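You operate a simulated robot arm through the tools that you are given. There is no shell and no other tool.

Carry out the task below with a simulated two-armed robot. There is one attempt and no reset: what you move stays moved.

TASK
Tighten the small green cylinder's valve to the torque on the chart.
Fine: lever at IN, the 24 socket, one good run; put socket and driver back. Set down upright: socket.

It is judged by the outcome, as a careful person would: the job done as asked, and still so three seconds after it is handed in. It fails if anything else is knocked over, pushed out of place, dropped, spilled or broken.

THE ROBOT
Two 7-joint arms with fingered hands on one trunk that stands fixed in place. Base frame: the origin is at the foot of the trunk, x ahead of it, y to its left, z up; the work surface is at about z = 900. Units: mm, rad, N and s.
The left shoulder is at [39, 125, 1231], the right one opposite. With the tool pointing down near the work surface each hand reaches from about 460 to 840 mm from the base axis, measured 20 degrees to its own side. Payload 3.6 kg a hand.
Tool frame (each hand has its own): the origin (TCP) lies between the finger pads and is the grasp point; the fingertips stand 34 mm ahead of it; z points along the fingers, y is the line along which they close. The gripper opens to 116 mm; its body begins 40 mm behind the TCP. The gripper is a hand of 5 fingers: y runs from the thumb to the fingers, the wrist lies at [-16, -160, -164] in the tool frame.
Orientation is that of the tool frame in the base frame, as a unit quaternion [x, y, z, w]. With the fingers straight down and the wrist toward the robot, the tool's x, y and z point along [0, 1, 0], [1, 0, 0] and [0, 0, -1] of the base frame.

THE INTERFACE
- The arms move only by the tool jog_arm. It takes "left_plan", "right_plan" or both (then of equal length, played together; a hand with none holds still); each is one flat list of numbers, 6 for each row, row after row: the shift along the tool's x, y, z in mm, then the turn, a rotation vector about the tool's x, y, z in degrees. In form: [tx, ty, tz, ax, ay, az, tx, ty, tz, ax, ay, az, ...]. A call has 1 to 20 rows; each row shifts and turns the commanded pose from where the row before left it, along the tool's axes as they then stand. Rows are played at 5 a second. More than 50 mm and 0.15 rad between two rows, and nothing of the call is played. A pose out of reach is approached as far as the arm can. The call stops where the force on the tool passes 40 N (or 10 N more than at its start, if that is more) or the arm is blocked; 0.2 s more then pass. In this call time passes only in rows, and 0.2 s behind the last. It gives the time, the measured TCP pose, the force on the tool (base axes), the opening and the grip force at its end, in the units of the frame above (readings bear some noise), with the torque about the TCP (base axes, N m) and any sound that the robot's microphone picked up.
- Cameras (640 x 400 px; columns grow to the right, rows downward): "scene" is now at [108.1, 46.6, 1413.8]; the picture's right is [0.63, -0.78, 0.00], its down [-0.32, -0.26, -0.91] and it looks along [0.71, 0.57, -0.41] (base axes); focal length 214 px, centre (320, 200). "left" rides on the left gripper at [-69, -134, -110] in its tool frame; the picture's right is [-0.77, -0.19, 0.61], its down [0.59, -0.58, 0.57] and it looks along [0.25, 0.79, 0.55] (tool axes); focal length 256 px, centre (320, 200). "right" rides on the right gripper at [69, -134, -110] in its tool frame; the picture's right is [-0.77, 0.19, -0.61], its down [-0.59, -0.58, 0.57] and it looks along [-0.25, 0.80, 0.55] (tool axes); focal length 256 px, centre (320, 200). There is no depth. A picture from a camera that has moved, and an enlarged one, comes with that camera's place and axes in the base frame and with its lens. The place of the scene camera against the robot may be out by one fixed shift of up to 18 mm in any direction.
- grab_frame(camera): a new picture of that camera. The clock stands still meanwhile.
- lift_body(by): moves the trunk up (or, below 0, down) by that many mm; the arms and the scene camera ride with it, the base frame stays. It gives what a move gives, with no picture.
- finger_targets(index, middle, ring, little, thumb_bend, thumb_turn, hand): sets how far each is bent, from 0 (flat) to 100 (curled in); at 30 the hand is open as for a grip, at 70 the pads meet at the TCP. One left out holds its place. A second passes; each finger stops where it meets its share of the squeeze, and holds until it gets a number again. It is the only way to open and close the hand. It gives what a move gives, with no picture; readings hold the bend of each and the force on index, middle, ring, little, thumb and palm. thumb_turn goes from beside the hand (0) to across from the fingers (100), as for a grip.
- head_to(pan, tilt): turns the head with the scene camera to pan (to the left, within 1.501 rad either way) and tilt (down, from -0.506 to 1.204), counted from straight ahead of the robot (the tilt from the chest, where the trunk bows). It gives what a move gives.
- inspect(camera, box): a new picture of the part [left, top, right, bottom] of that camera's present view, enlarged. The clock stands still meanwhile.
- job_done(): hands the job in; it is judged then, once.

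Nothing tells you positions but the pictures and the camera data. Unless the task says otherwise, let go and move clear before handing in.

The tools are called as a command line: name --argument value ..., lists and objects as JSON in quotes. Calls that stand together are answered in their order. jog_arm: Moves the arms, as the interface text tells. Its arguments: {"type":"object","properties":{"left_plan":{"type":"array"},"right_plan":{"type":"array"}},"required":[]} The other tools are called the same way: lift_body (by) moves the trunk up or down; finger_targets (index, middle, ring, little, thumb_bend, thumb_turn, hand) moves the fingers one by one; head_to (pan, tilt) turns the head that bears the scene camera; grab_frame (camera) takes a picture; inspect (camera, box) takes an enlarged picture of a part of a camera's view; job_done () hands the job in.

At the start:

```text
clock: 0.0
left_eef_pos: [290.7, 397.8, 1426.4]
left_orientation: [0.708, 0.706, 0.001, 0.001]
left_contact_force: [0.4, -0.4, 0.3]
left_moment: [-0.03, 0.02, -0.02]
left_finger_gap: 115.7
left_grasp_force: 0.1
left_shape: jaw
left_bend: [30.0, 30.0, 30.0, 30.0, 30.0, 97.0]
left_finger forces: [0.0, 0.0, 0.1, 0.0, 0.0, 0.0]
right_eef_pos: [502.2, 71.6, 1406.0]
right_orientation: [0.707, 0.707, -0.001, 0.0]
right_contact_force: [-0.4, 0.2, 0.4]
right_moment: [-0.01, 0.0, -0.01]
right_finger_gap: 115.9
right_grasp_force: 0.1
right_shape: jaw
right_bend: [30.0, 30.0, 30.0, 30.0, 30.0, 97.0]
right_finger forces: [0.0, 0.0, 0.0, 0.0, 0.0, 0.1]
trunk travel left (down, up): [-425.0, 337.0]
head pan, tilt (commanded): [0.675, 0.419]
```

scene: 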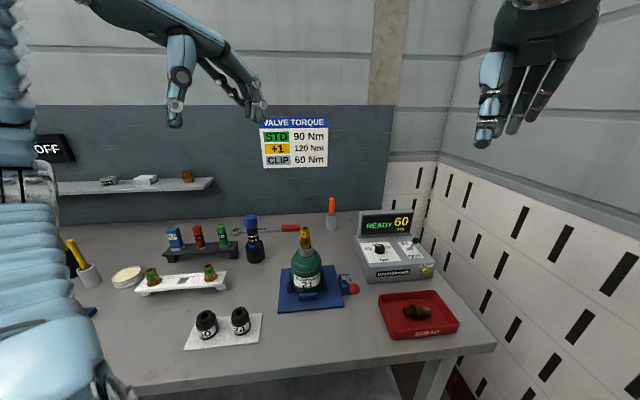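
right: 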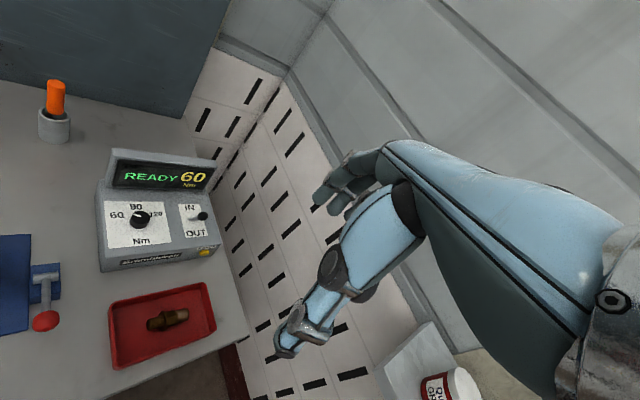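
left: 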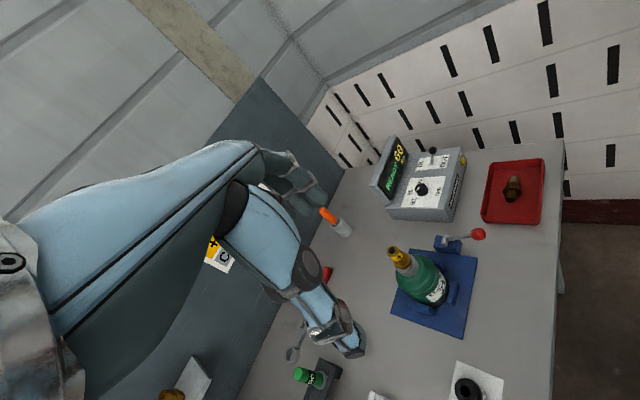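

I see a bench with a green cylinder in a blue clamp, a torque controller box reading READY 60, two sockets on a white mat, a driver-like blue tool, a torque chart on the wall and a red tray. I'll look closely at each before moving anything.

inspect --camera "scene" --box '[250, 110, 340, 170]'

inspect --camera "scene" --box '[340, 190, 450, 290]'

inspect --camera "scene" --box '[260, 215, 370, 320]'

inspect --camera "scene" --box '[120, 200, 280, 360]'

inspect --camera "right" --box '[0, 60, 240, 360]'

inspect --camera "left" --box '[280, 120, 560, 400]'

```text
6.67 times, centred on (295, 140) of scene
camera zoom: at [108.1, 46.6, 1413.8], right [0.63, -0.78, 0.0], down [-0.32, -0.26, -0.91], along [0.71, 0.57, -0.41], focal length 1430 px, centre (487, 600)
```

zoom: 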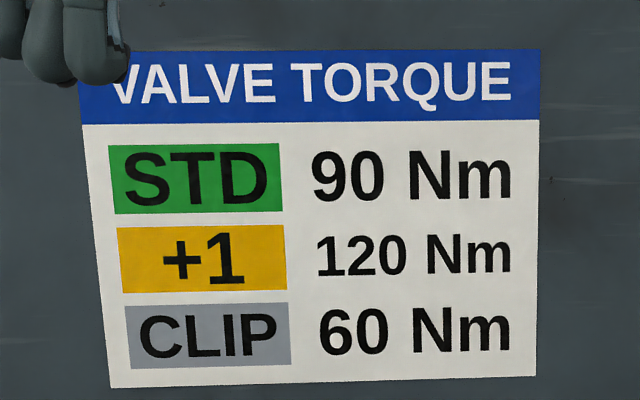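

```text
4.00 times, centred on (395, 240) of scene
camera zoom: at [108.1, 46.6, 1413.8], right [0.63, -0.78, 0.0], down [-0.32, -0.26, -0.91], along [0.71, 0.57, -0.41], focal length 858 px, centre (20, 40)
```

zoom: 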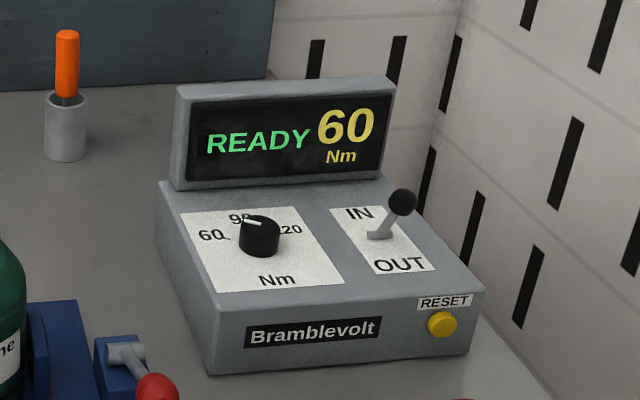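

```text
3.81 times, centred on (315, 268) of scene
camera zoom: at [108.1, 46.6, 1413.8], right [0.63, -0.78, 0.0], down [-0.32, -0.26, -0.91], along [0.71, 0.57, -0.41], focal length 817 px, centre (339, -57)
```

zoom: 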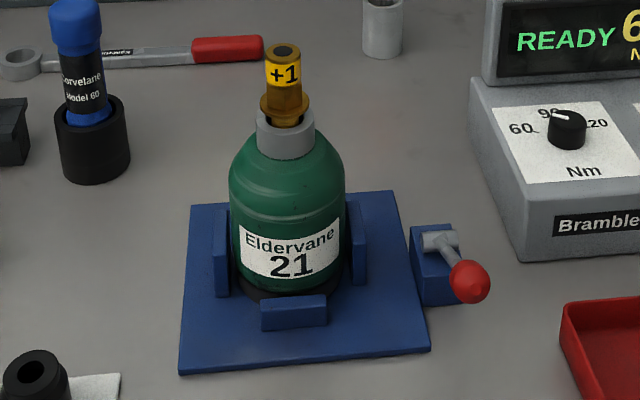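

```text
2.50 times, centred on (200, 280) of scene
camera zoom: at [108.1, 46.6, 1413.8], right [0.63, -0.78, 0.0], down [-0.32, -0.26, -0.91], along [0.71, 0.57, -0.41], focal length 536 px, centre (620, 0)
```

zoom: 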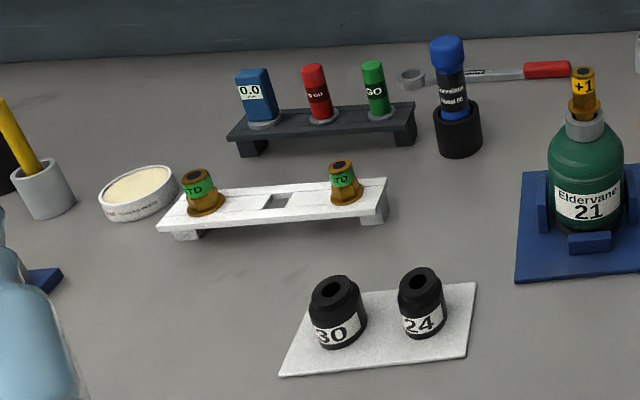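

```text
1.33 times, centred on (120, 210) of right
camera zoom: at [368.4, 141.6, 1517.6], right [0.19, -0.77, 0.61], down [-0.58, -0.59, -0.56], along [0.79, -0.25, -0.55], focal length 341 px, centre (587, 187)
```

zoom: 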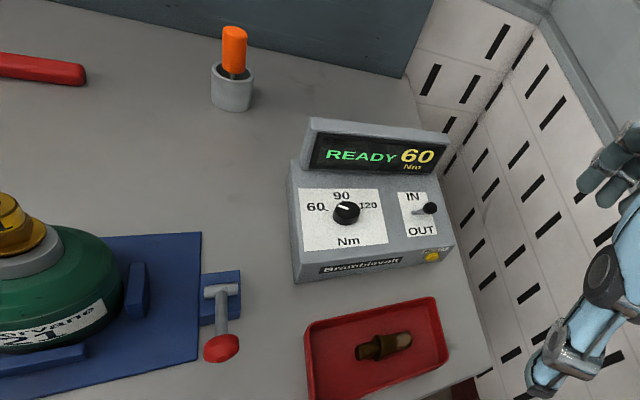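

```text
1.43 times, centred on (420, 260) of left
camera zoom: at [157.4, 328.8, 1538.9], right [-0.19, -0.77, -0.61], down [-0.58, 0.59, -0.57], along [0.8, 0.25, -0.55], focal length 366 px, centre (177, 114)
```

zoom: 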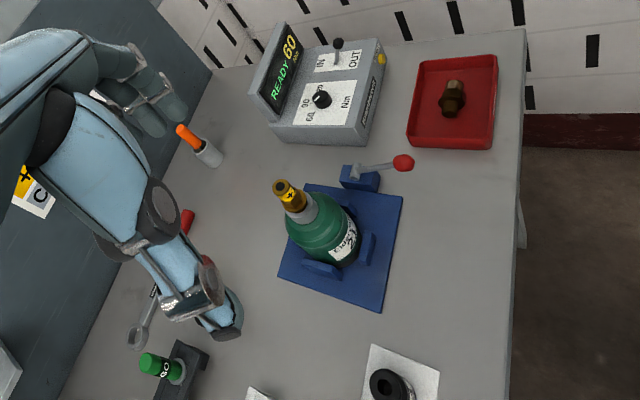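

The valve on the small green cylinder carries a yellow "+1" label, which the chart gives as 120 Nm, while the controller shows 60. I'll turn the head to see the rest of the bench.

head_to --pan 0.3 --tilt 0.6

```text
clock: 0.8
left_eef_pos: [291.6, 397.8, 1426.0]
left_orientation: [0.708, 0.707, 0.0, 0.0]
left_contact_force: [0.2, -1.3, -0.3]
left_moment: [-0.01, 0.0, 0.01]
left_finger_gap: 115.7
left_grasp_force: 0.1
left_shape: jaw
left_bend: [30.0, 30.0, 30.0, 30.0, 30.0, 97.0]
left_finger forces: [0.1, 0.1, 0.0, 0.0, 0.0, 0.1]
right_eef_pos: [502.9, 71.6, 1407.2]
right_orientation: [0.707, 0.707, -0.001, -0.001]
right_contact_force: [0.2, 0.2, -0.2]
right_moment: [-0.01, 0.03, -0.01]
right_finger_gap: 115.9
right_grasp_force: 0.0
right_shape: jaw
right_bend: [30.0, 30.0, 30.0, 30.0, 30.0, 97.0]
right_finger forces: [0.0, 0.0, 0.1, 0.0, 0.1, 0.1]
trunk travel left (down, up): [-425.0, 337.0]
head pan, tilt (commanded): [0.3, 0.6]
```

grab_frame --camera "scene"

grab_frame --camera "right"

grab_frame --camera "left"

```text
taken
camera scene: at [120.4, 15.0, 1397.4], right [0.3, -0.96, 0.0], down [-0.54, -0.17, -0.83], along [0.79, 0.24, -0.56], focal length 214 px, centre (320, 200)
```

scene: 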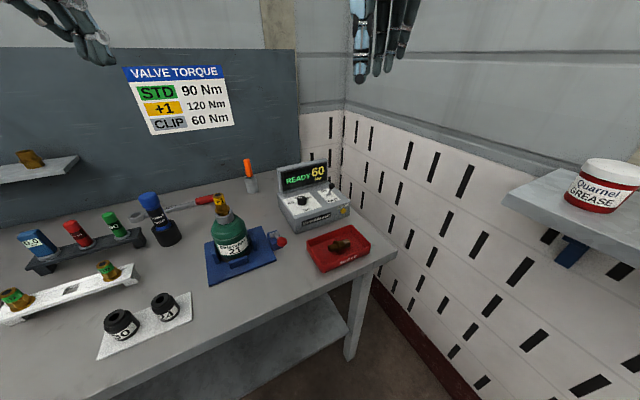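

```text
taken
camera right: at [368.4, 141.6, 1517.6], right [0.19, -0.77, 0.61], down [-0.58, -0.59, -0.56], along [0.79, -0.25, -0.55], focal length 256 px, centre (320, 200)
```

right: 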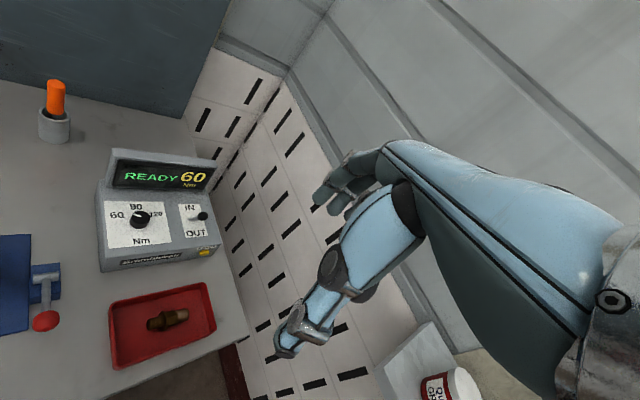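

```text
taken
camera left: at [157.5, 328.9, 1538.9], right [-0.19, -0.77, -0.61], down [-0.58, 0.59, -0.57], along [0.8, 0.25, -0.55], focal length 256 px, centre (320, 200)
```

left: 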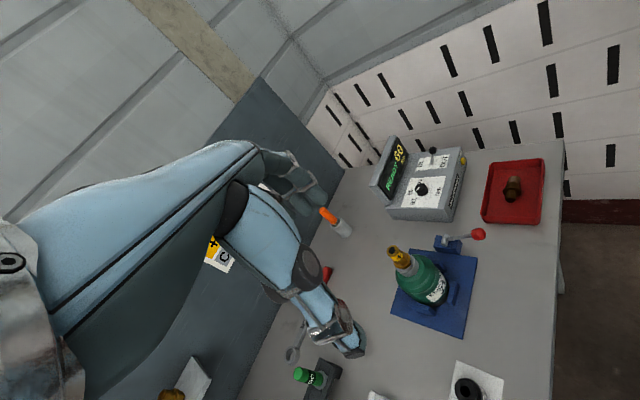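

The bench runs diagonally ahead-left, with the right side being shelf and wall. I'll look to the left side as well.

head_to --pan 1.2 --tilt 0.6

grab_frame --camera "scene"

```text
clock: 2.0
left_eef_pos: [291.8, 399.2, 1427.0]
left_orientation: [0.707, 0.707, 0.0, 0.0]
left_contact_force: [-0.5, 0.3, 0.8]
left_moment: [-0.01, 0.01, -0.02]
left_finger_gap: 115.9
left_grasp_force: 0.1
left_shape: jaw
left_bend: [30.0, 30.0, 30.0, 30.0, 30.0, 97.0]
left_finger forces: [0.0, 0.0, 0.1, 0.1, 0.0, 0.1]
right_eef_pos: [503.4, 71.8, 1407.5]
right_orientation: [0.707, 0.707, -0.001, 0.0]
right_contact_force: [0.4, 0.3, 0.4]
right_moment: [-0.02, -0.01, 0.03]
right_finger_gap: 115.8
right_grasp_force: 0.2
right_shape: jaw
right_bend: [30.0, 30.0, 30.0, 30.0, 30.0, 97.0]
right_finger forces: [0.0, 0.0, 0.0, 0.1, 0.1, 0.0]
trunk travel left (down, up): [-425.0, 337.0]
head pan, tilt (commanded): [1.201, 0.6]
```

```text
taken
camera scene: at [68.1, 71.1, 1397.4], right [0.93, -0.36, 0.0], down [-0.21, -0.53, -0.82], along [0.3, 0.77, -0.57], focal length 214 px, centre (320, 200)
```

scene: 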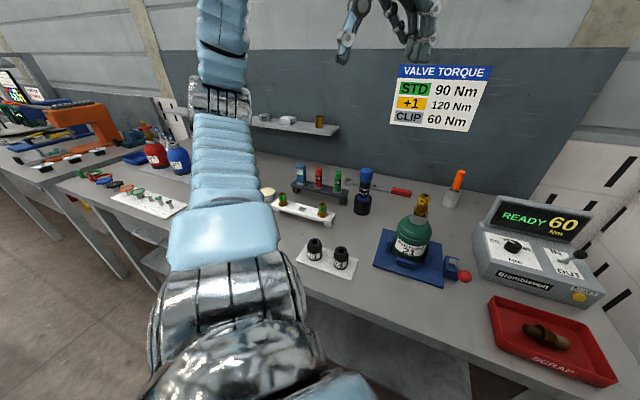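

I'll zoom into the left part of the bench and the driver.

inspect --camera "scene" --box '[260, 150, 430, 290]'

inspect --camera "scene" --box '[0, 60, 200, 220]'

inspect --camera "scene" --box '[460, 160, 640, 310]'

inspect --camera "scene" --box '[330, 155, 400, 225]'

inspect --camera "scene" --box '[370, 180, 480, 290]'

```text
2.86 times, centred on (345, 220) of scene
camera zoom: at [68.1, 71.1, 1397.4], right [0.93, -0.36, 0.0], down [-0.21, -0.53, -0.82], along [0.3, 0.77, -0.57], focal length 613 px, centre (249, 143)
```

zoom: 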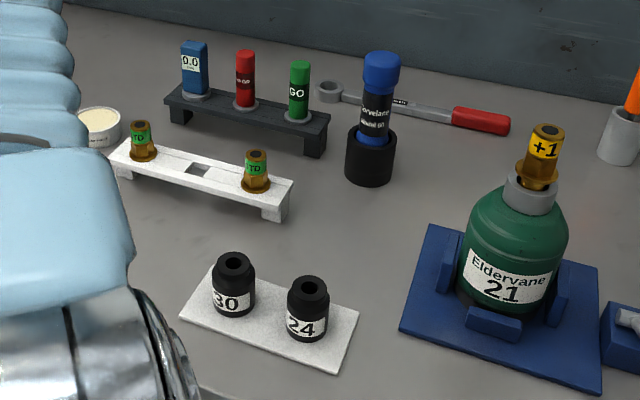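

```text
2.50 times, centred on (100, 140) of scene
camera zoom: at [68.1, 71.1, 1397.4], right [0.93, -0.36, 0.0], down [-0.21, -0.53, -0.82], along [0.3, 0.77, -0.57], focal length 536 px, centre (870, 350)
```

zoom: 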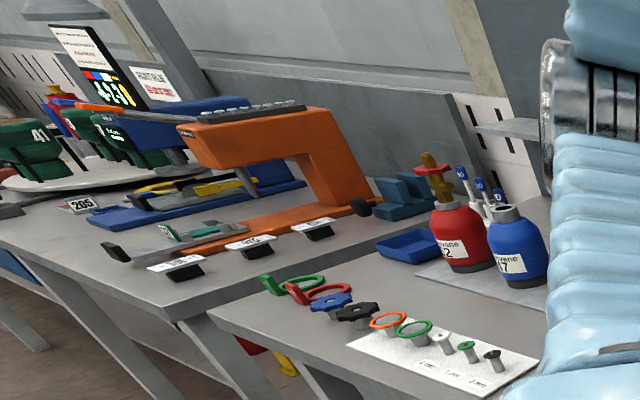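

```text
2.67 times, centred on (550, 235) of scene
camera zoom: at [68.1, 71.1, 1397.4], right [0.93, -0.36, 0.0], down [-0.21, -0.53, -0.82], along [0.3, 0.77, -0.57], focal length 572 px, centre (-293, 107)
```

zoom: 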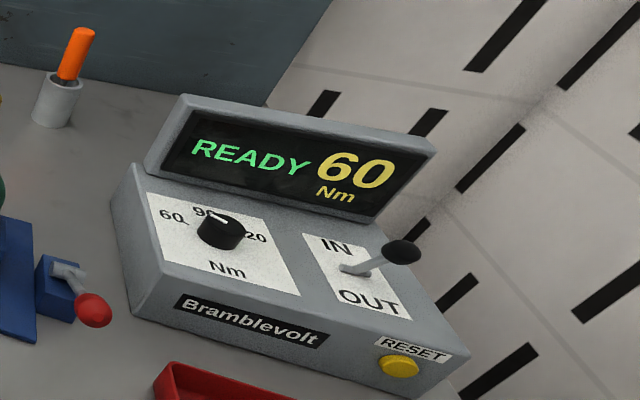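

```text
5.71 times, centred on (365, 190) of scene
camera zoom: at [68.1, 71.1, 1397.4], right [0.93, -0.36, 0.0], down [-0.21, -0.53, -0.82], along [0.3, 0.77, -0.57], focal length 1226 px, centre (63, 257)
```

zoom: 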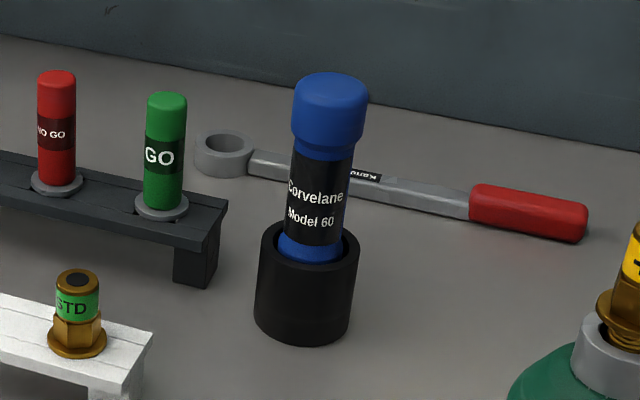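

```text
3.64 times, centred on (425, 235) of scene
camera zoom: at [68.1, 71.1, 1397.4], right [0.93, -0.36, 0.0], down [-0.21, -0.53, -0.82], along [0.3, 0.77, -0.57], focal length 780 px, centre (-62, 73)
```

zoom: 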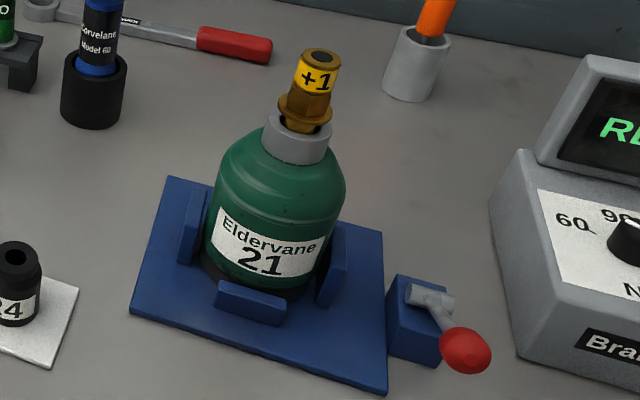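

The zoomed views are sharp, so I'll use them to look at the fine details of the sockets, valve, driver, knob and lever.

inspect --camera "scene" --box '[295, 230, 360, 285]'

inspect --camera "scene" --box '[405, 185, 435, 220]'

inspect --camera "scene" --box '[480, 215, 600, 305]'

inspect --camera "scene" --box '[350, 160, 385, 220]'

inspect --camera "scene" --box '[245, 105, 345, 140]'

inspect --camera "scene" --box '[365, 180, 420, 205]'

```text
7.27 times, centred on (328, 258) of scene
camera zoom: at [68.1, 71.1, 1397.4], right [0.93, -0.36, 0.0], down [-0.21, -0.53, -0.82], along [0.3, 0.77, -0.57], focal length 1560 px, centre (266, -218)
```

zoom: 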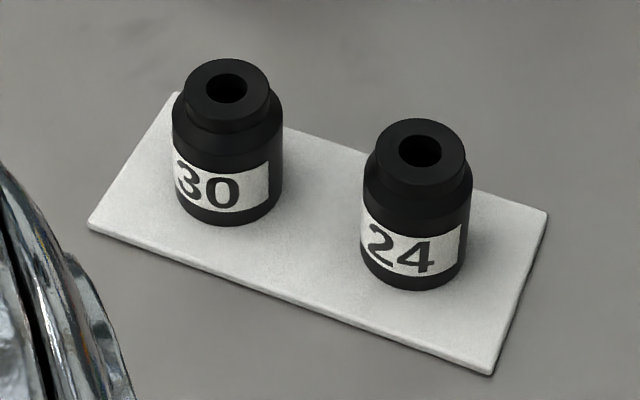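

```text
11.43 times, centred on (420, 202) of scene
camera zoom: at [68.1, 71.1, 1397.4], right [0.93, -0.36, 0.0], down [-0.21, -0.53, -0.82], along [0.3, 0.77, -0.57], focal length 2451 px, centre (-823, 171)
```

zoom: 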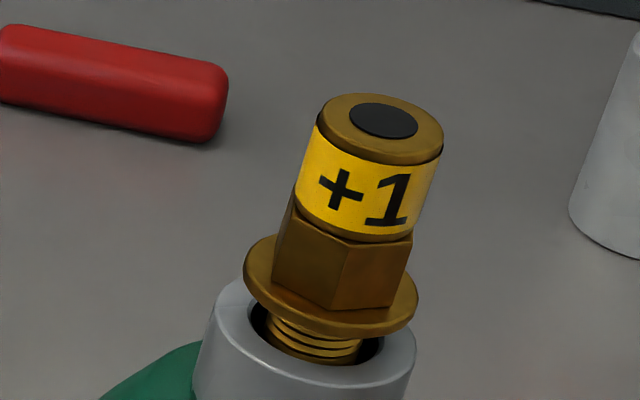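

```text
4.44 times, centred on (540, 260) of scene
camera zoom: at [68.1, 71.1, 1397.4], right [0.93, -0.36, 0.0], down [-0.21, -0.53, -0.82], along [0.3, 0.77, -0.57], focal length 953 px, centre (-658, -67)
```

zoom: 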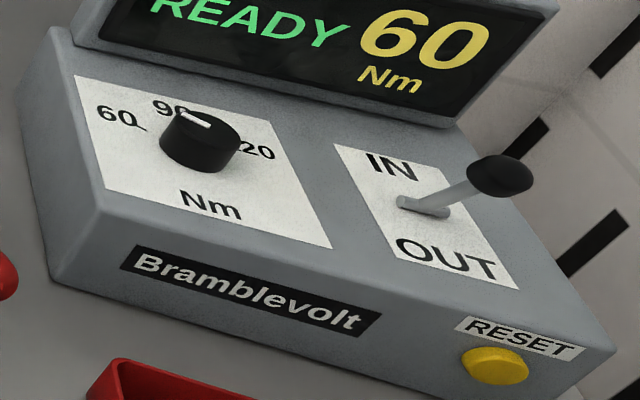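

```text
6.67 times, centred on (368, 190) of scene
camera zoom: at [68.1, 71.1, 1397.4], right [0.93, -0.36, 0.0], down [-0.21, -0.53, -0.82], along [0.3, 0.77, -0.57], focal length 1430 px, centre (3, 267)
```

zoom: 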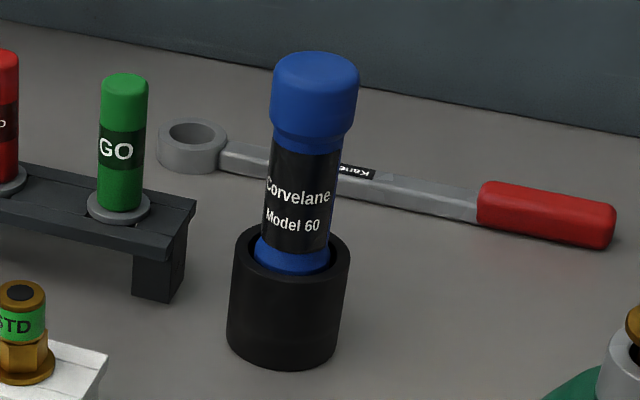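

```text
6.40 times, centred on (295, 122) of scene
camera zoom: at [68.1, 71.1, 1397.4], right [0.93, -0.36, 0.0], down [-0.21, -0.53, -0.82], along [0.3, 0.77, -0.57], focal length 1373 px, centre (480, 696)
```

zoom: 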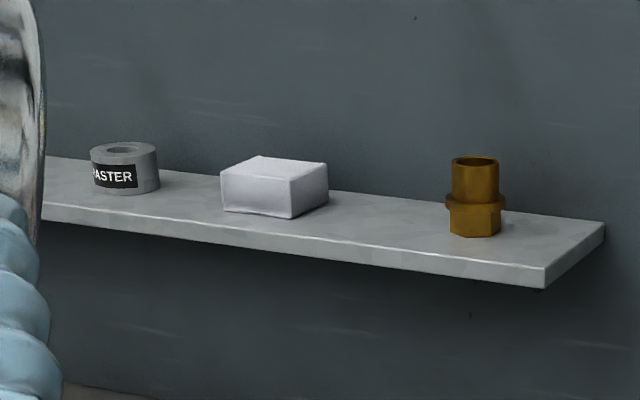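

```text
11.64 times, centred on (392, 192) of scene
camera zoom: at [68.1, 71.1, 1397.4], right [0.93, -0.36, 0.0], down [-0.21, -0.53, -0.82], along [0.3, 0.77, -0.57], focal length 2496 px, centre (-524, 287)
```

zoom: 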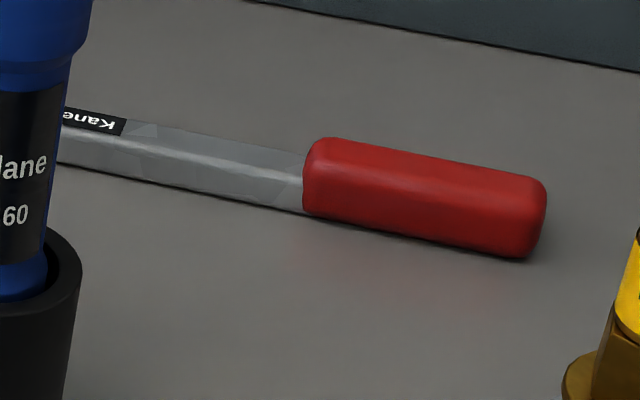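

I'll zoom in on the controller from the right hand camera, which sees it from higher up.

inspect --camera "right" --box '[95, 145, 225, 275]'

inspect --camera "right" --box '[170, 190, 225, 245]'

inspect --camera "right" --box '[105, 195, 175, 250]'

inspect --camera "left" --box '[370, 130, 490, 230]'

inspect --camera "left" --box '[380, 220, 490, 340]'

```text
3.08 times, centred on (160, 210) of right
camera zoom: at [368.4, 141.6, 1517.6], right [0.19, -0.77, 0.61], down [-0.58, -0.59, -0.56], along [0.79, -0.25, -0.55], focal length 788 px, centre (812, 169)
```

zoom: 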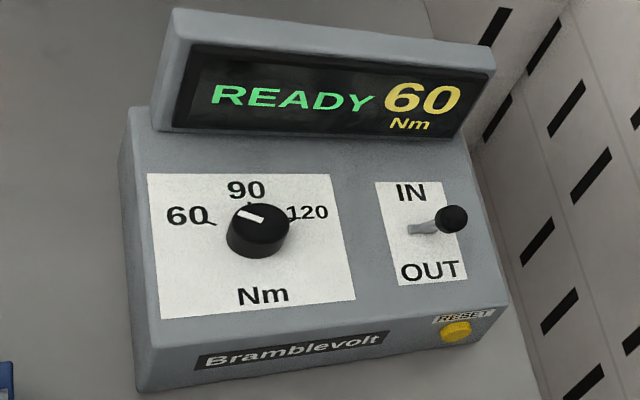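

```text
7.27 times, centred on (198, 218) of right
camera zoom: at [368.4, 141.6, 1517.6], right [0.19, -0.77, 0.61], down [-0.58, -0.59, -0.56], along [0.79, -0.25, -0.55], focal length 1862 px, centre (1211, 73)
```

zoom: 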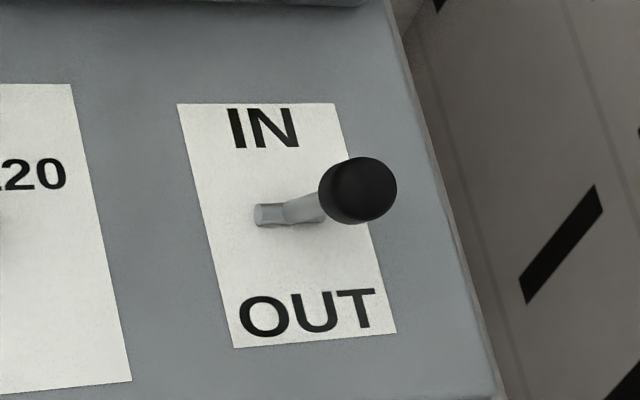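

```text
7.27 times, centred on (140, 222) of right
camera zoom: at [368.4, 141.6, 1517.6], right [0.19, -0.77, 0.61], down [-0.58, -0.59, -0.56], along [0.79, -0.25, -0.55], focal length 1862 px, centre (1629, 36)
```

zoom: 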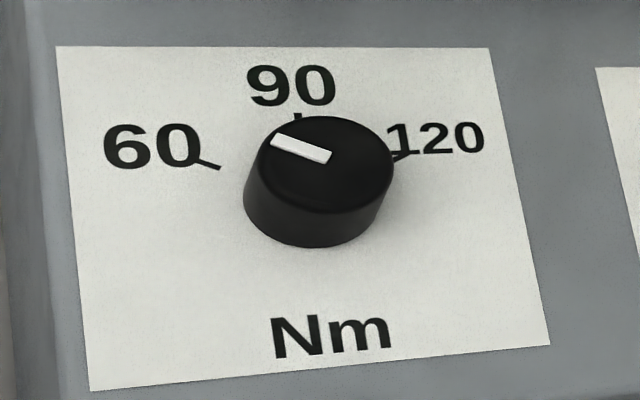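

```text
4.00 times, centred on (430, 180) of left
camera zoom: at [157.5, 328.8, 1538.9], right [-0.19, -0.77, -0.61], down [-0.58, 0.59, -0.57], along [0.8, 0.25, -0.55], focal length 1024 px, centre (-120, 280)
```

zoom: 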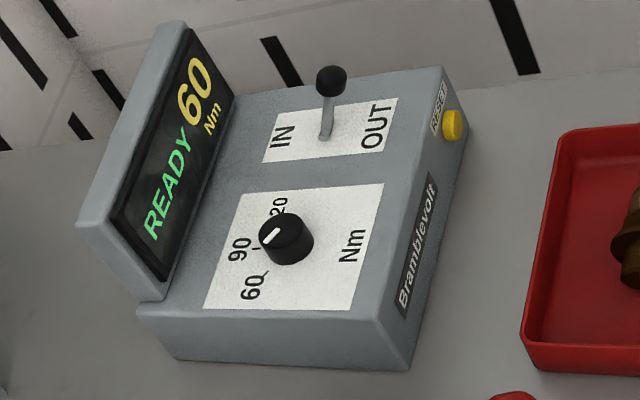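

```text
3.33 times, centred on (435, 280) of left
camera zoom: at [157.5, 328.8, 1538.9], right [-0.19, -0.77, -0.61], down [-0.58, 0.59, -0.57], along [0.8, 0.25, -0.55], focal length 853 px, centre (-63, -67)
```

zoom: 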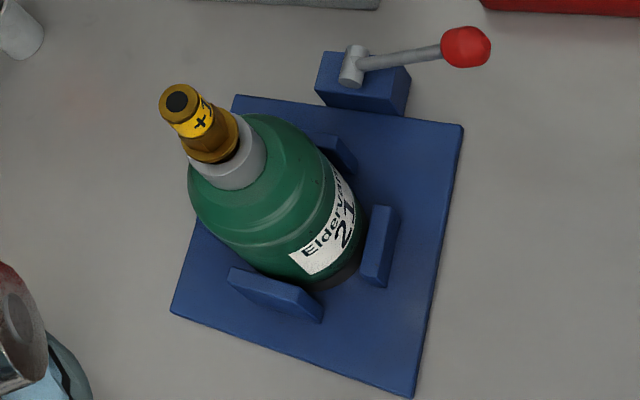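

The pointer is at 60 and the lever appears to lean toward OUT. I'll check the clamp, sockets and driver from the left hand camera.

inspect --camera "left" --box '[410, 270, 490, 345]'

inspect --camera "left" --box '[380, 235, 430, 285]'

inspect --camera "left" --box '[425, 220, 495, 265]'

inspect --camera "scene" --box '[370, 225, 480, 290]'

```text
5.33 times, centred on (450, 308) of left
camera zoom: at [157.5, 328.8, 1538.9], right [-0.19, -0.77, -0.61], down [-0.58, 0.59, -0.57], along [0.8, 0.25, -0.55], focal length 1365 px, centre (-373, -373)
```

zoom: 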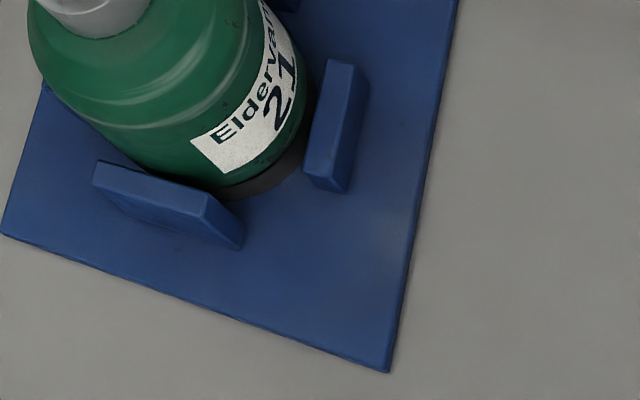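

```text
8.00 times, centred on (405, 260) of left
camera zoom: at [157.5, 328.8, 1538.9], right [-0.19, -0.77, -0.61], down [-0.58, 0.59, -0.57], along [0.8, 0.25, -0.55], focal length 2048 px, centre (-360, -280)
```

zoom: 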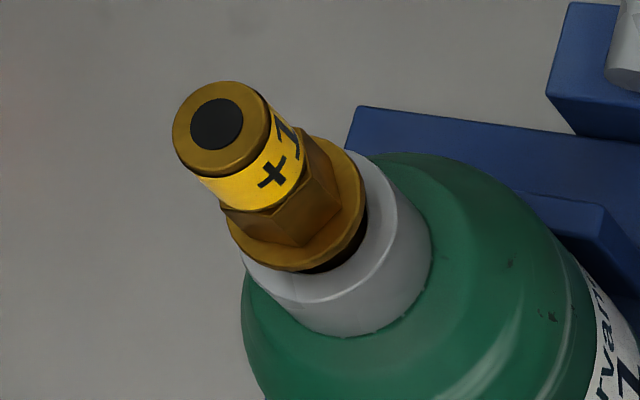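

```text
8.89 times, centred on (460, 242) of left
camera zoom: at [157.5, 328.8, 1538.9], right [-0.19, -0.77, -0.61], down [-0.58, 0.59, -0.57], along [0.8, 0.25, -0.55], focal length 2276 px, centre (-924, -178)
```

zoom: 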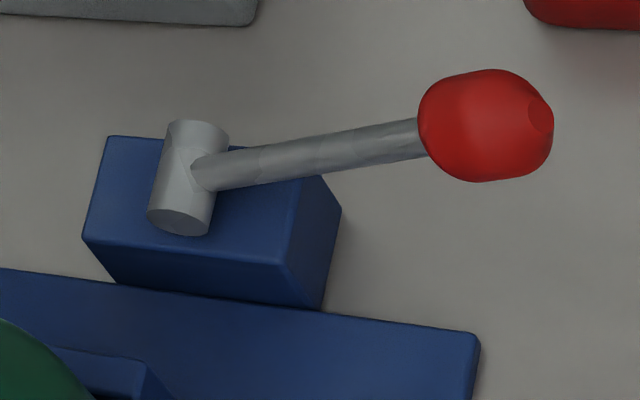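

```text
5.82 times, centred on (425, 258) of scene
camera zoom: at [68.1, 71.1, 1397.4], right [0.93, -0.36, 0.0], down [-0.21, -0.53, -0.82], along [0.3, 0.77, -0.57], focal length 1248 px, centre (-291, -134)
```

zoom: 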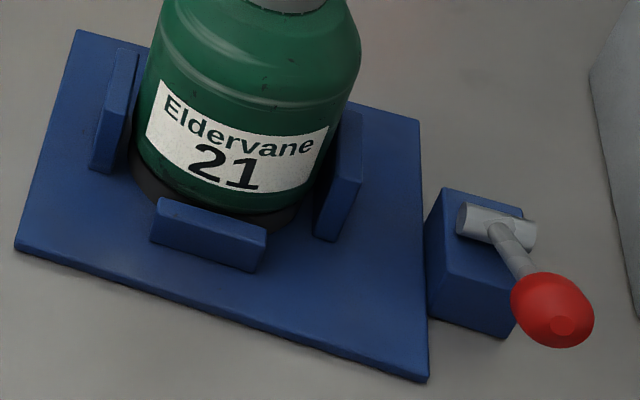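

I need to know whether the cylinder is already clamped, so I'll look at the gaps between the pads and the cylinder at high magnification.

inspect --camera "scene" --box '[385, 230, 405, 262]'

inspect --camera "scene" --box '[418, 235, 442, 270]'

inspect --camera "left" --box '[445, 280, 480, 310]'

inspect --camera "left" --box '[410, 285, 450, 325]'

```text
12.50 times, centred on (395, 246) of scene
camera zoom: at [68.1, 71.1, 1397.4], right [0.93, -0.36, 0.0], down [-0.21, -0.53, -0.82], along [0.3, 0.77, -0.57], focal length 2681 px, centre (-618, -375)
```

zoom: 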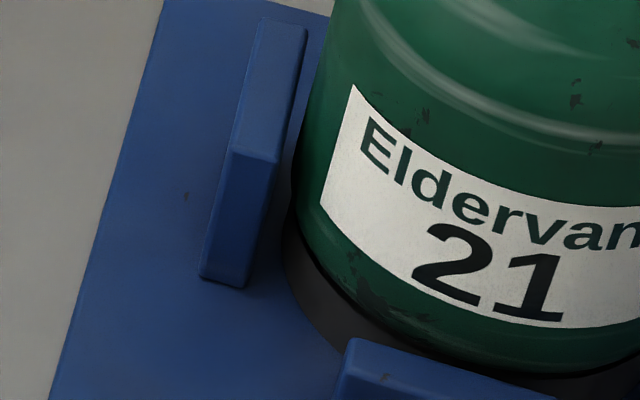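

```text
11.43 times, centred on (430, 252) of scene
camera zoom: at [68.1, 71.1, 1397.4], right [0.93, -0.36, 0.0], down [-0.21, -0.53, -0.82], along [0.3, 0.77, -0.57], focal length 2451 px, centre (-937, -400)
```

zoom: 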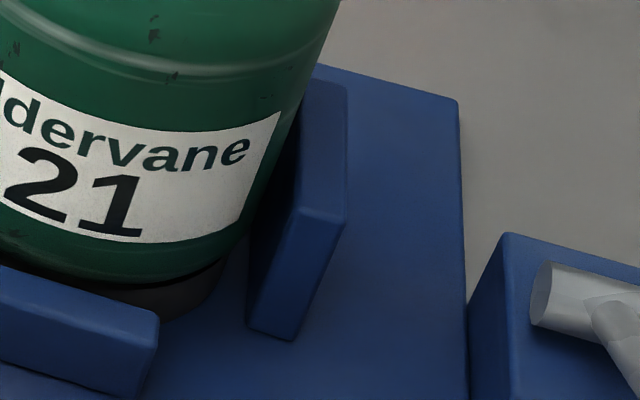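

```text
13.33 times, centred on (462, 295) of left
camera zoom: at [157.5, 328.8, 1538.9], right [-0.19, -0.77, -0.61], down [-0.58, 0.59, -0.57], along [0.8, 0.25, -0.55], focal length 3413 px, centre (-1580, -1067)
```

zoom: 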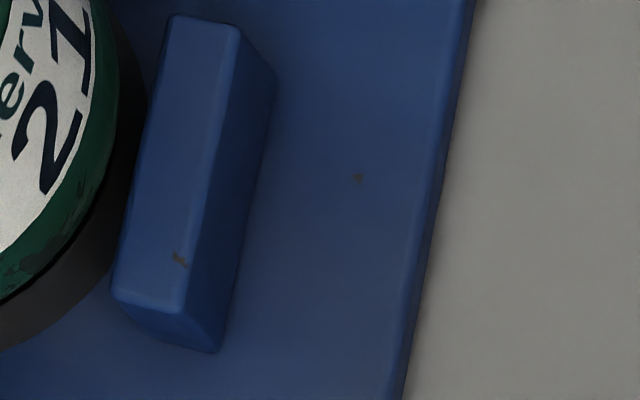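

```text
10.00 times, centred on (430, 305) of left
camera zoom: at [157.5, 328.8, 1538.9], right [-0.19, -0.77, -0.61], down [-0.58, 0.59, -0.57], along [0.8, 0.25, -0.55], focal length 2560 px, centre (-780, -850)
```

zoom: 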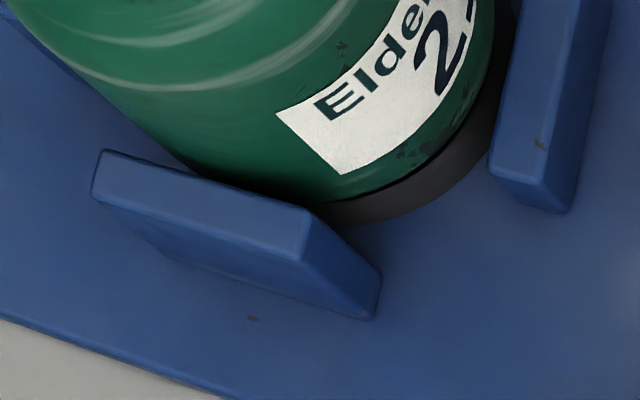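

The left arm's links are all above z≈1230, so lowering the trunk by 200 mm leaves every link and finger clear of the bench objects. That gives me a flatter view of the clamp.

lift_body --by -200

head_to --pan 0.75 --tilt 0.45

grab_frame --camera "scene"

grab_frame --camera "left"

grab_frame --camera "right"

```text
clock: 4.2
left_eef_pos: [289.8, 397.1, 1226.9]
left_orientation: [0.708, 0.707, 0.0, 0.0]
left_contact_force: [0.0, -0.5, -0.3]
left_moment: [0.01, 0.0, 0.01]
left_finger_gap: 115.7
left_grasp_force: 0.1
left_shape: jaw
left_bend: [30.0, 30.0, 30.0, 30.0, 30.0, 97.0]
left_finger forces: [0.1, 0.1, 0.0, 0.0, 0.0, 0.1]
right_eef_pos: [502.7, 71.8, 1205.9]
right_orientation: [0.708, 0.707, 0.001, 0.0]
right_contact_force: [-1.0, -0.1, -0.7]
right_moment: [0.0, 0.0, 0.03]
right_finger_gap: 116.0
right_grasp_force: 0.1
right_shape: jaw
right_bend: [30.0, 30.0, 30.0, 30.0, 30.0, 97.0]
right_finger forces: [0.1, 0.0, 0.0, 0.0, 0.1, 0.1]
trunk travel left (down, up): [-225.0, 537.0]
head pan, tilt (commanded): [1.201, 0.6]
```

```text
clock: 5.1
left_eef_pos: [291.2, 399.2, 1226.6]
left_orientation: [0.707, 0.707, 0.0, 0.0]
left_contact_force: [0.8, -0.7, -0.2]
left_moment: [0.0, 0.04, 0.0]
left_finger_gap: 116.2
left_grasp_force: 0.1
left_shape: jaw
left_bend: [30.0, 30.0, 30.0, 30.0, 30.0, 97.0]
left_finger forces: [0.0, 0.0, 0.1, 0.0, 0.1, 0.0]
right_eef_pos: [503.9, 72.4, 1206.0]
right_orientation: [0.707, 0.707, 0.0, -0.001]
right_contact_force: [0.2, 0.4, -0.3]
right_moment: [0.0, -0.02, -0.01]
right_finger_gap: 116.0
right_grasp_force: 0.2
right_shape: jaw
right_bend: [30.0, 30.0, 30.0, 30.0, 30.0, 97.0]
right_finger forces: [0.0, 0.0, 0.1, 0.1, 0.0, 0.1]
trunk travel left (down, up): [-225.0, 537.0]
head pan, tilt (commanded): [0.75, 0.45]
```

```text
taken
camera scene: at [175.1, 51.5, 1206.5], right [0.68, -0.73, 0.0], down [-0.32, -0.3, -0.9], along [0.66, 0.61, -0.44], focal length 214 px, centre (320, 200)
```

scene: 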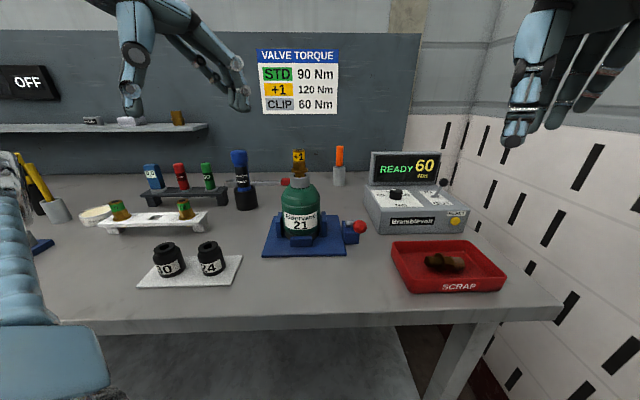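

```text
taken
camera left: at [157.5, 328.8, 1338.8], right [-0.19, -0.77, -0.61], down [-0.58, 0.59, -0.57], along [0.8, 0.25, -0.55], focal length 256 px, centre (320, 200)
```

left: 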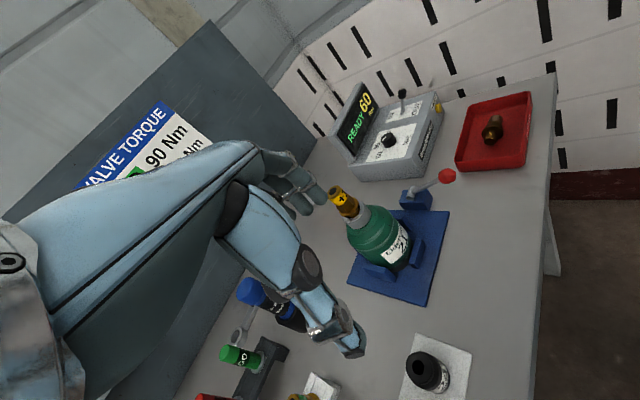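

```text
taken
camera right: at [368.5, 141.6, 1317.6], right [0.19, -0.77, 0.61], down [-0.58, -0.59, -0.56], along [0.79, -0.25, -0.55], focal length 256 px, centre (320, 200)
```

right: 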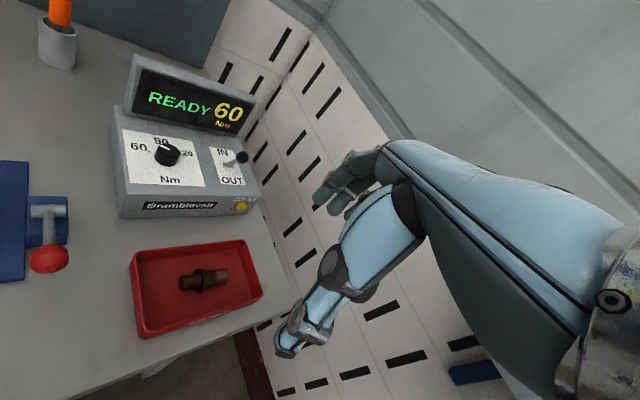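

inspect --camera "scene" --box '[255, 205, 375, 265]'

inspect --camera "scene" --box '[270, 215, 330, 255]'

inspect --camera "scene" --box '[365, 145, 475, 240]'

inspect --camera "left" --box '[340, 200, 460, 310]'

```text
5.33 times, centred on (315, 235) of scene
camera zoom: at [175.1, 51.5, 1206.5], right [0.68, -0.73, 0.0], down [-0.32, -0.3, -0.9], along [0.66, 0.61, -0.44], focal length 1144 px, centre (347, 13)
```

zoom: 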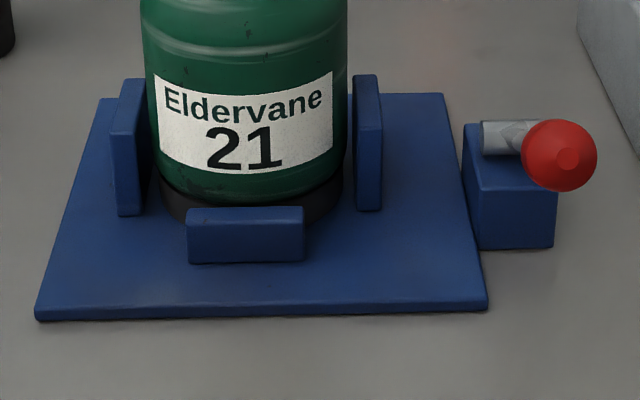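

```text
10.00 times, centred on (300, 235) of scene
camera zoom: at [175.1, 51.5, 1206.5], right [0.68, -0.73, 0.0], down [-0.32, -0.3, -0.9], along [0.66, 0.61, -0.44], focal length 2145 px, centre (520, -150)
```

zoom: 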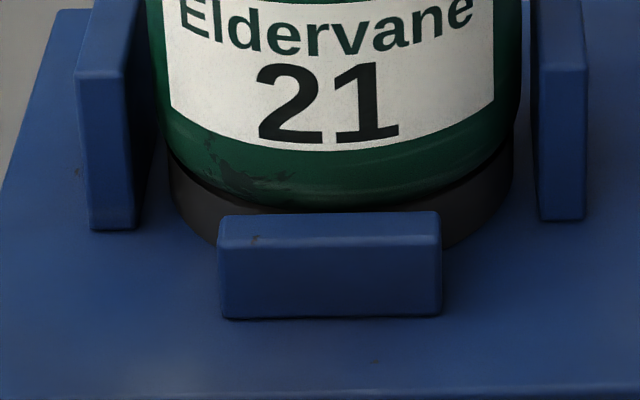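

```text
4.21 times, centred on (420, 192) of scene
camera zoom: at [175.1, 51.5, 1206.5], right [0.68, -0.73, 0.0], down [-0.32, -0.3, -0.9], along [0.66, 0.61, -0.44], focal length 903 px, centre (-101, 232)
```

zoom: 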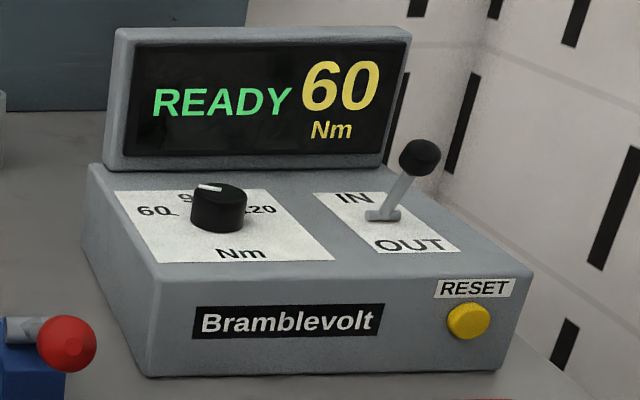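

```text
3.64 times, centred on (400, 255) of left
camera zoom: at [157.5, 328.8, 1338.8], right [-0.19, -0.77, -0.61], down [-0.58, 0.59, -0.57], along [0.8, 0.25, -0.55], focal length 931 px, centre (29, 0)
```

zoom: 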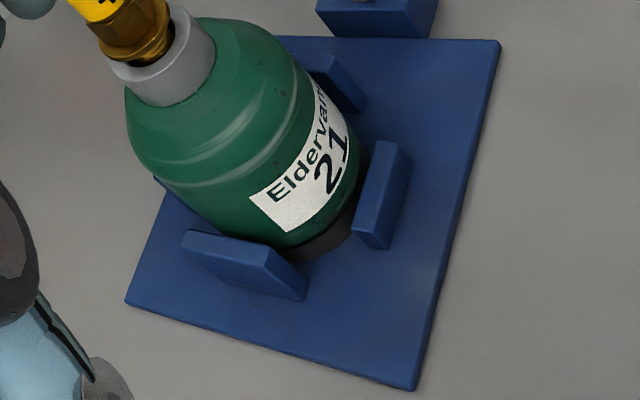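

The pads show a small gap of about 3 mm each side, so I need the clamp handle's exact pose. I'll zoom on the handle from both hand cameras.

inspect --camera "right" --box '[0, 170, 100, 290]'

inspect --camera "left" --box '[380, 150, 470, 220]'

inspect --camera "scene" --box '[335, 210, 375, 250]'

inspect --camera "left" --box '[350, 210, 440, 290]'

```text
3.33 times, centred on (50, 230) of right
camera zoom: at [368.5, 141.6, 1317.6], right [0.19, -0.77, 0.61], down [-0.58, -0.59, -0.56], along [0.79, -0.25, -0.55], focal length 853 px, centre (1220, 100)
```

zoom: 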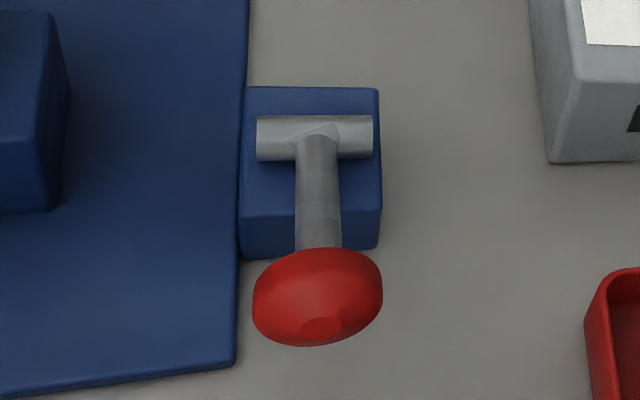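

```text
5.71 times, centred on (425, 185) of left
camera zoom: at [157.5, 328.8, 1338.8], right [-0.19, -0.77, -0.61], down [-0.58, 0.59, -0.57], along [0.8, 0.25, -0.55], focal length 1463 px, centre (-280, 286)
```

zoom: 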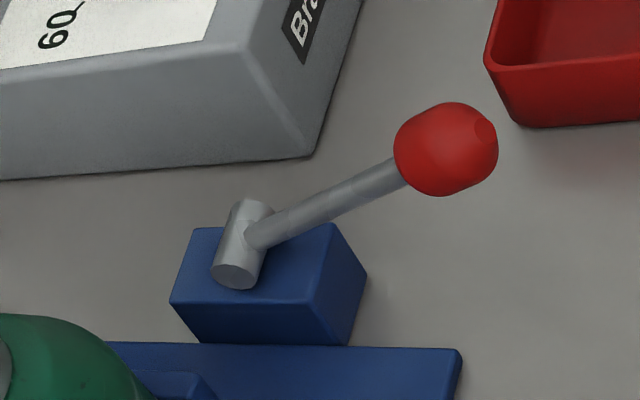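

```text
10.00 times, centred on (355, 230) of scene
camera zoom: at [175.1, 51.5, 1206.5], right [0.68, -0.73, 0.0], down [-0.32, -0.3, -0.9], along [0.66, 0.61, -0.44], focal length 2145 px, centre (-30, -100)
```

zoom: 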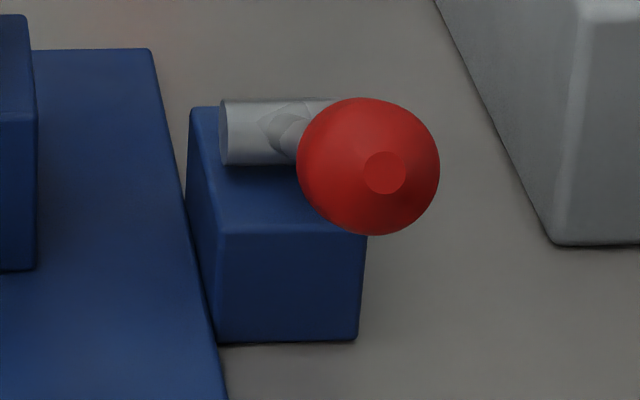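

```text
5.00 times, centred on (395, 250) of left
camera zoom: at [157.5, 328.8, 1338.8], right [-0.19, -0.77, -0.61], down [-0.58, 0.59, -0.57], along [0.8, 0.25, -0.55], focal length 1280 px, centre (-55, -50)
```

zoom: 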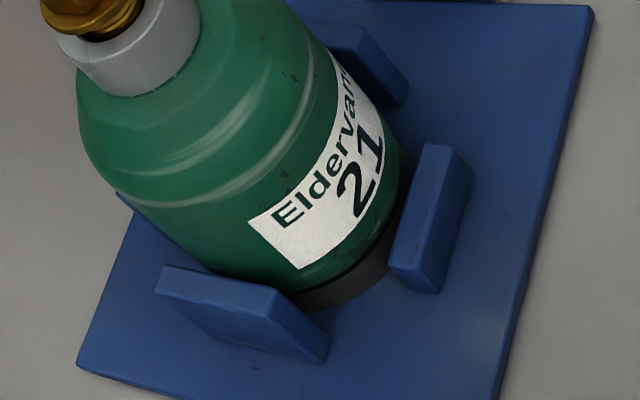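

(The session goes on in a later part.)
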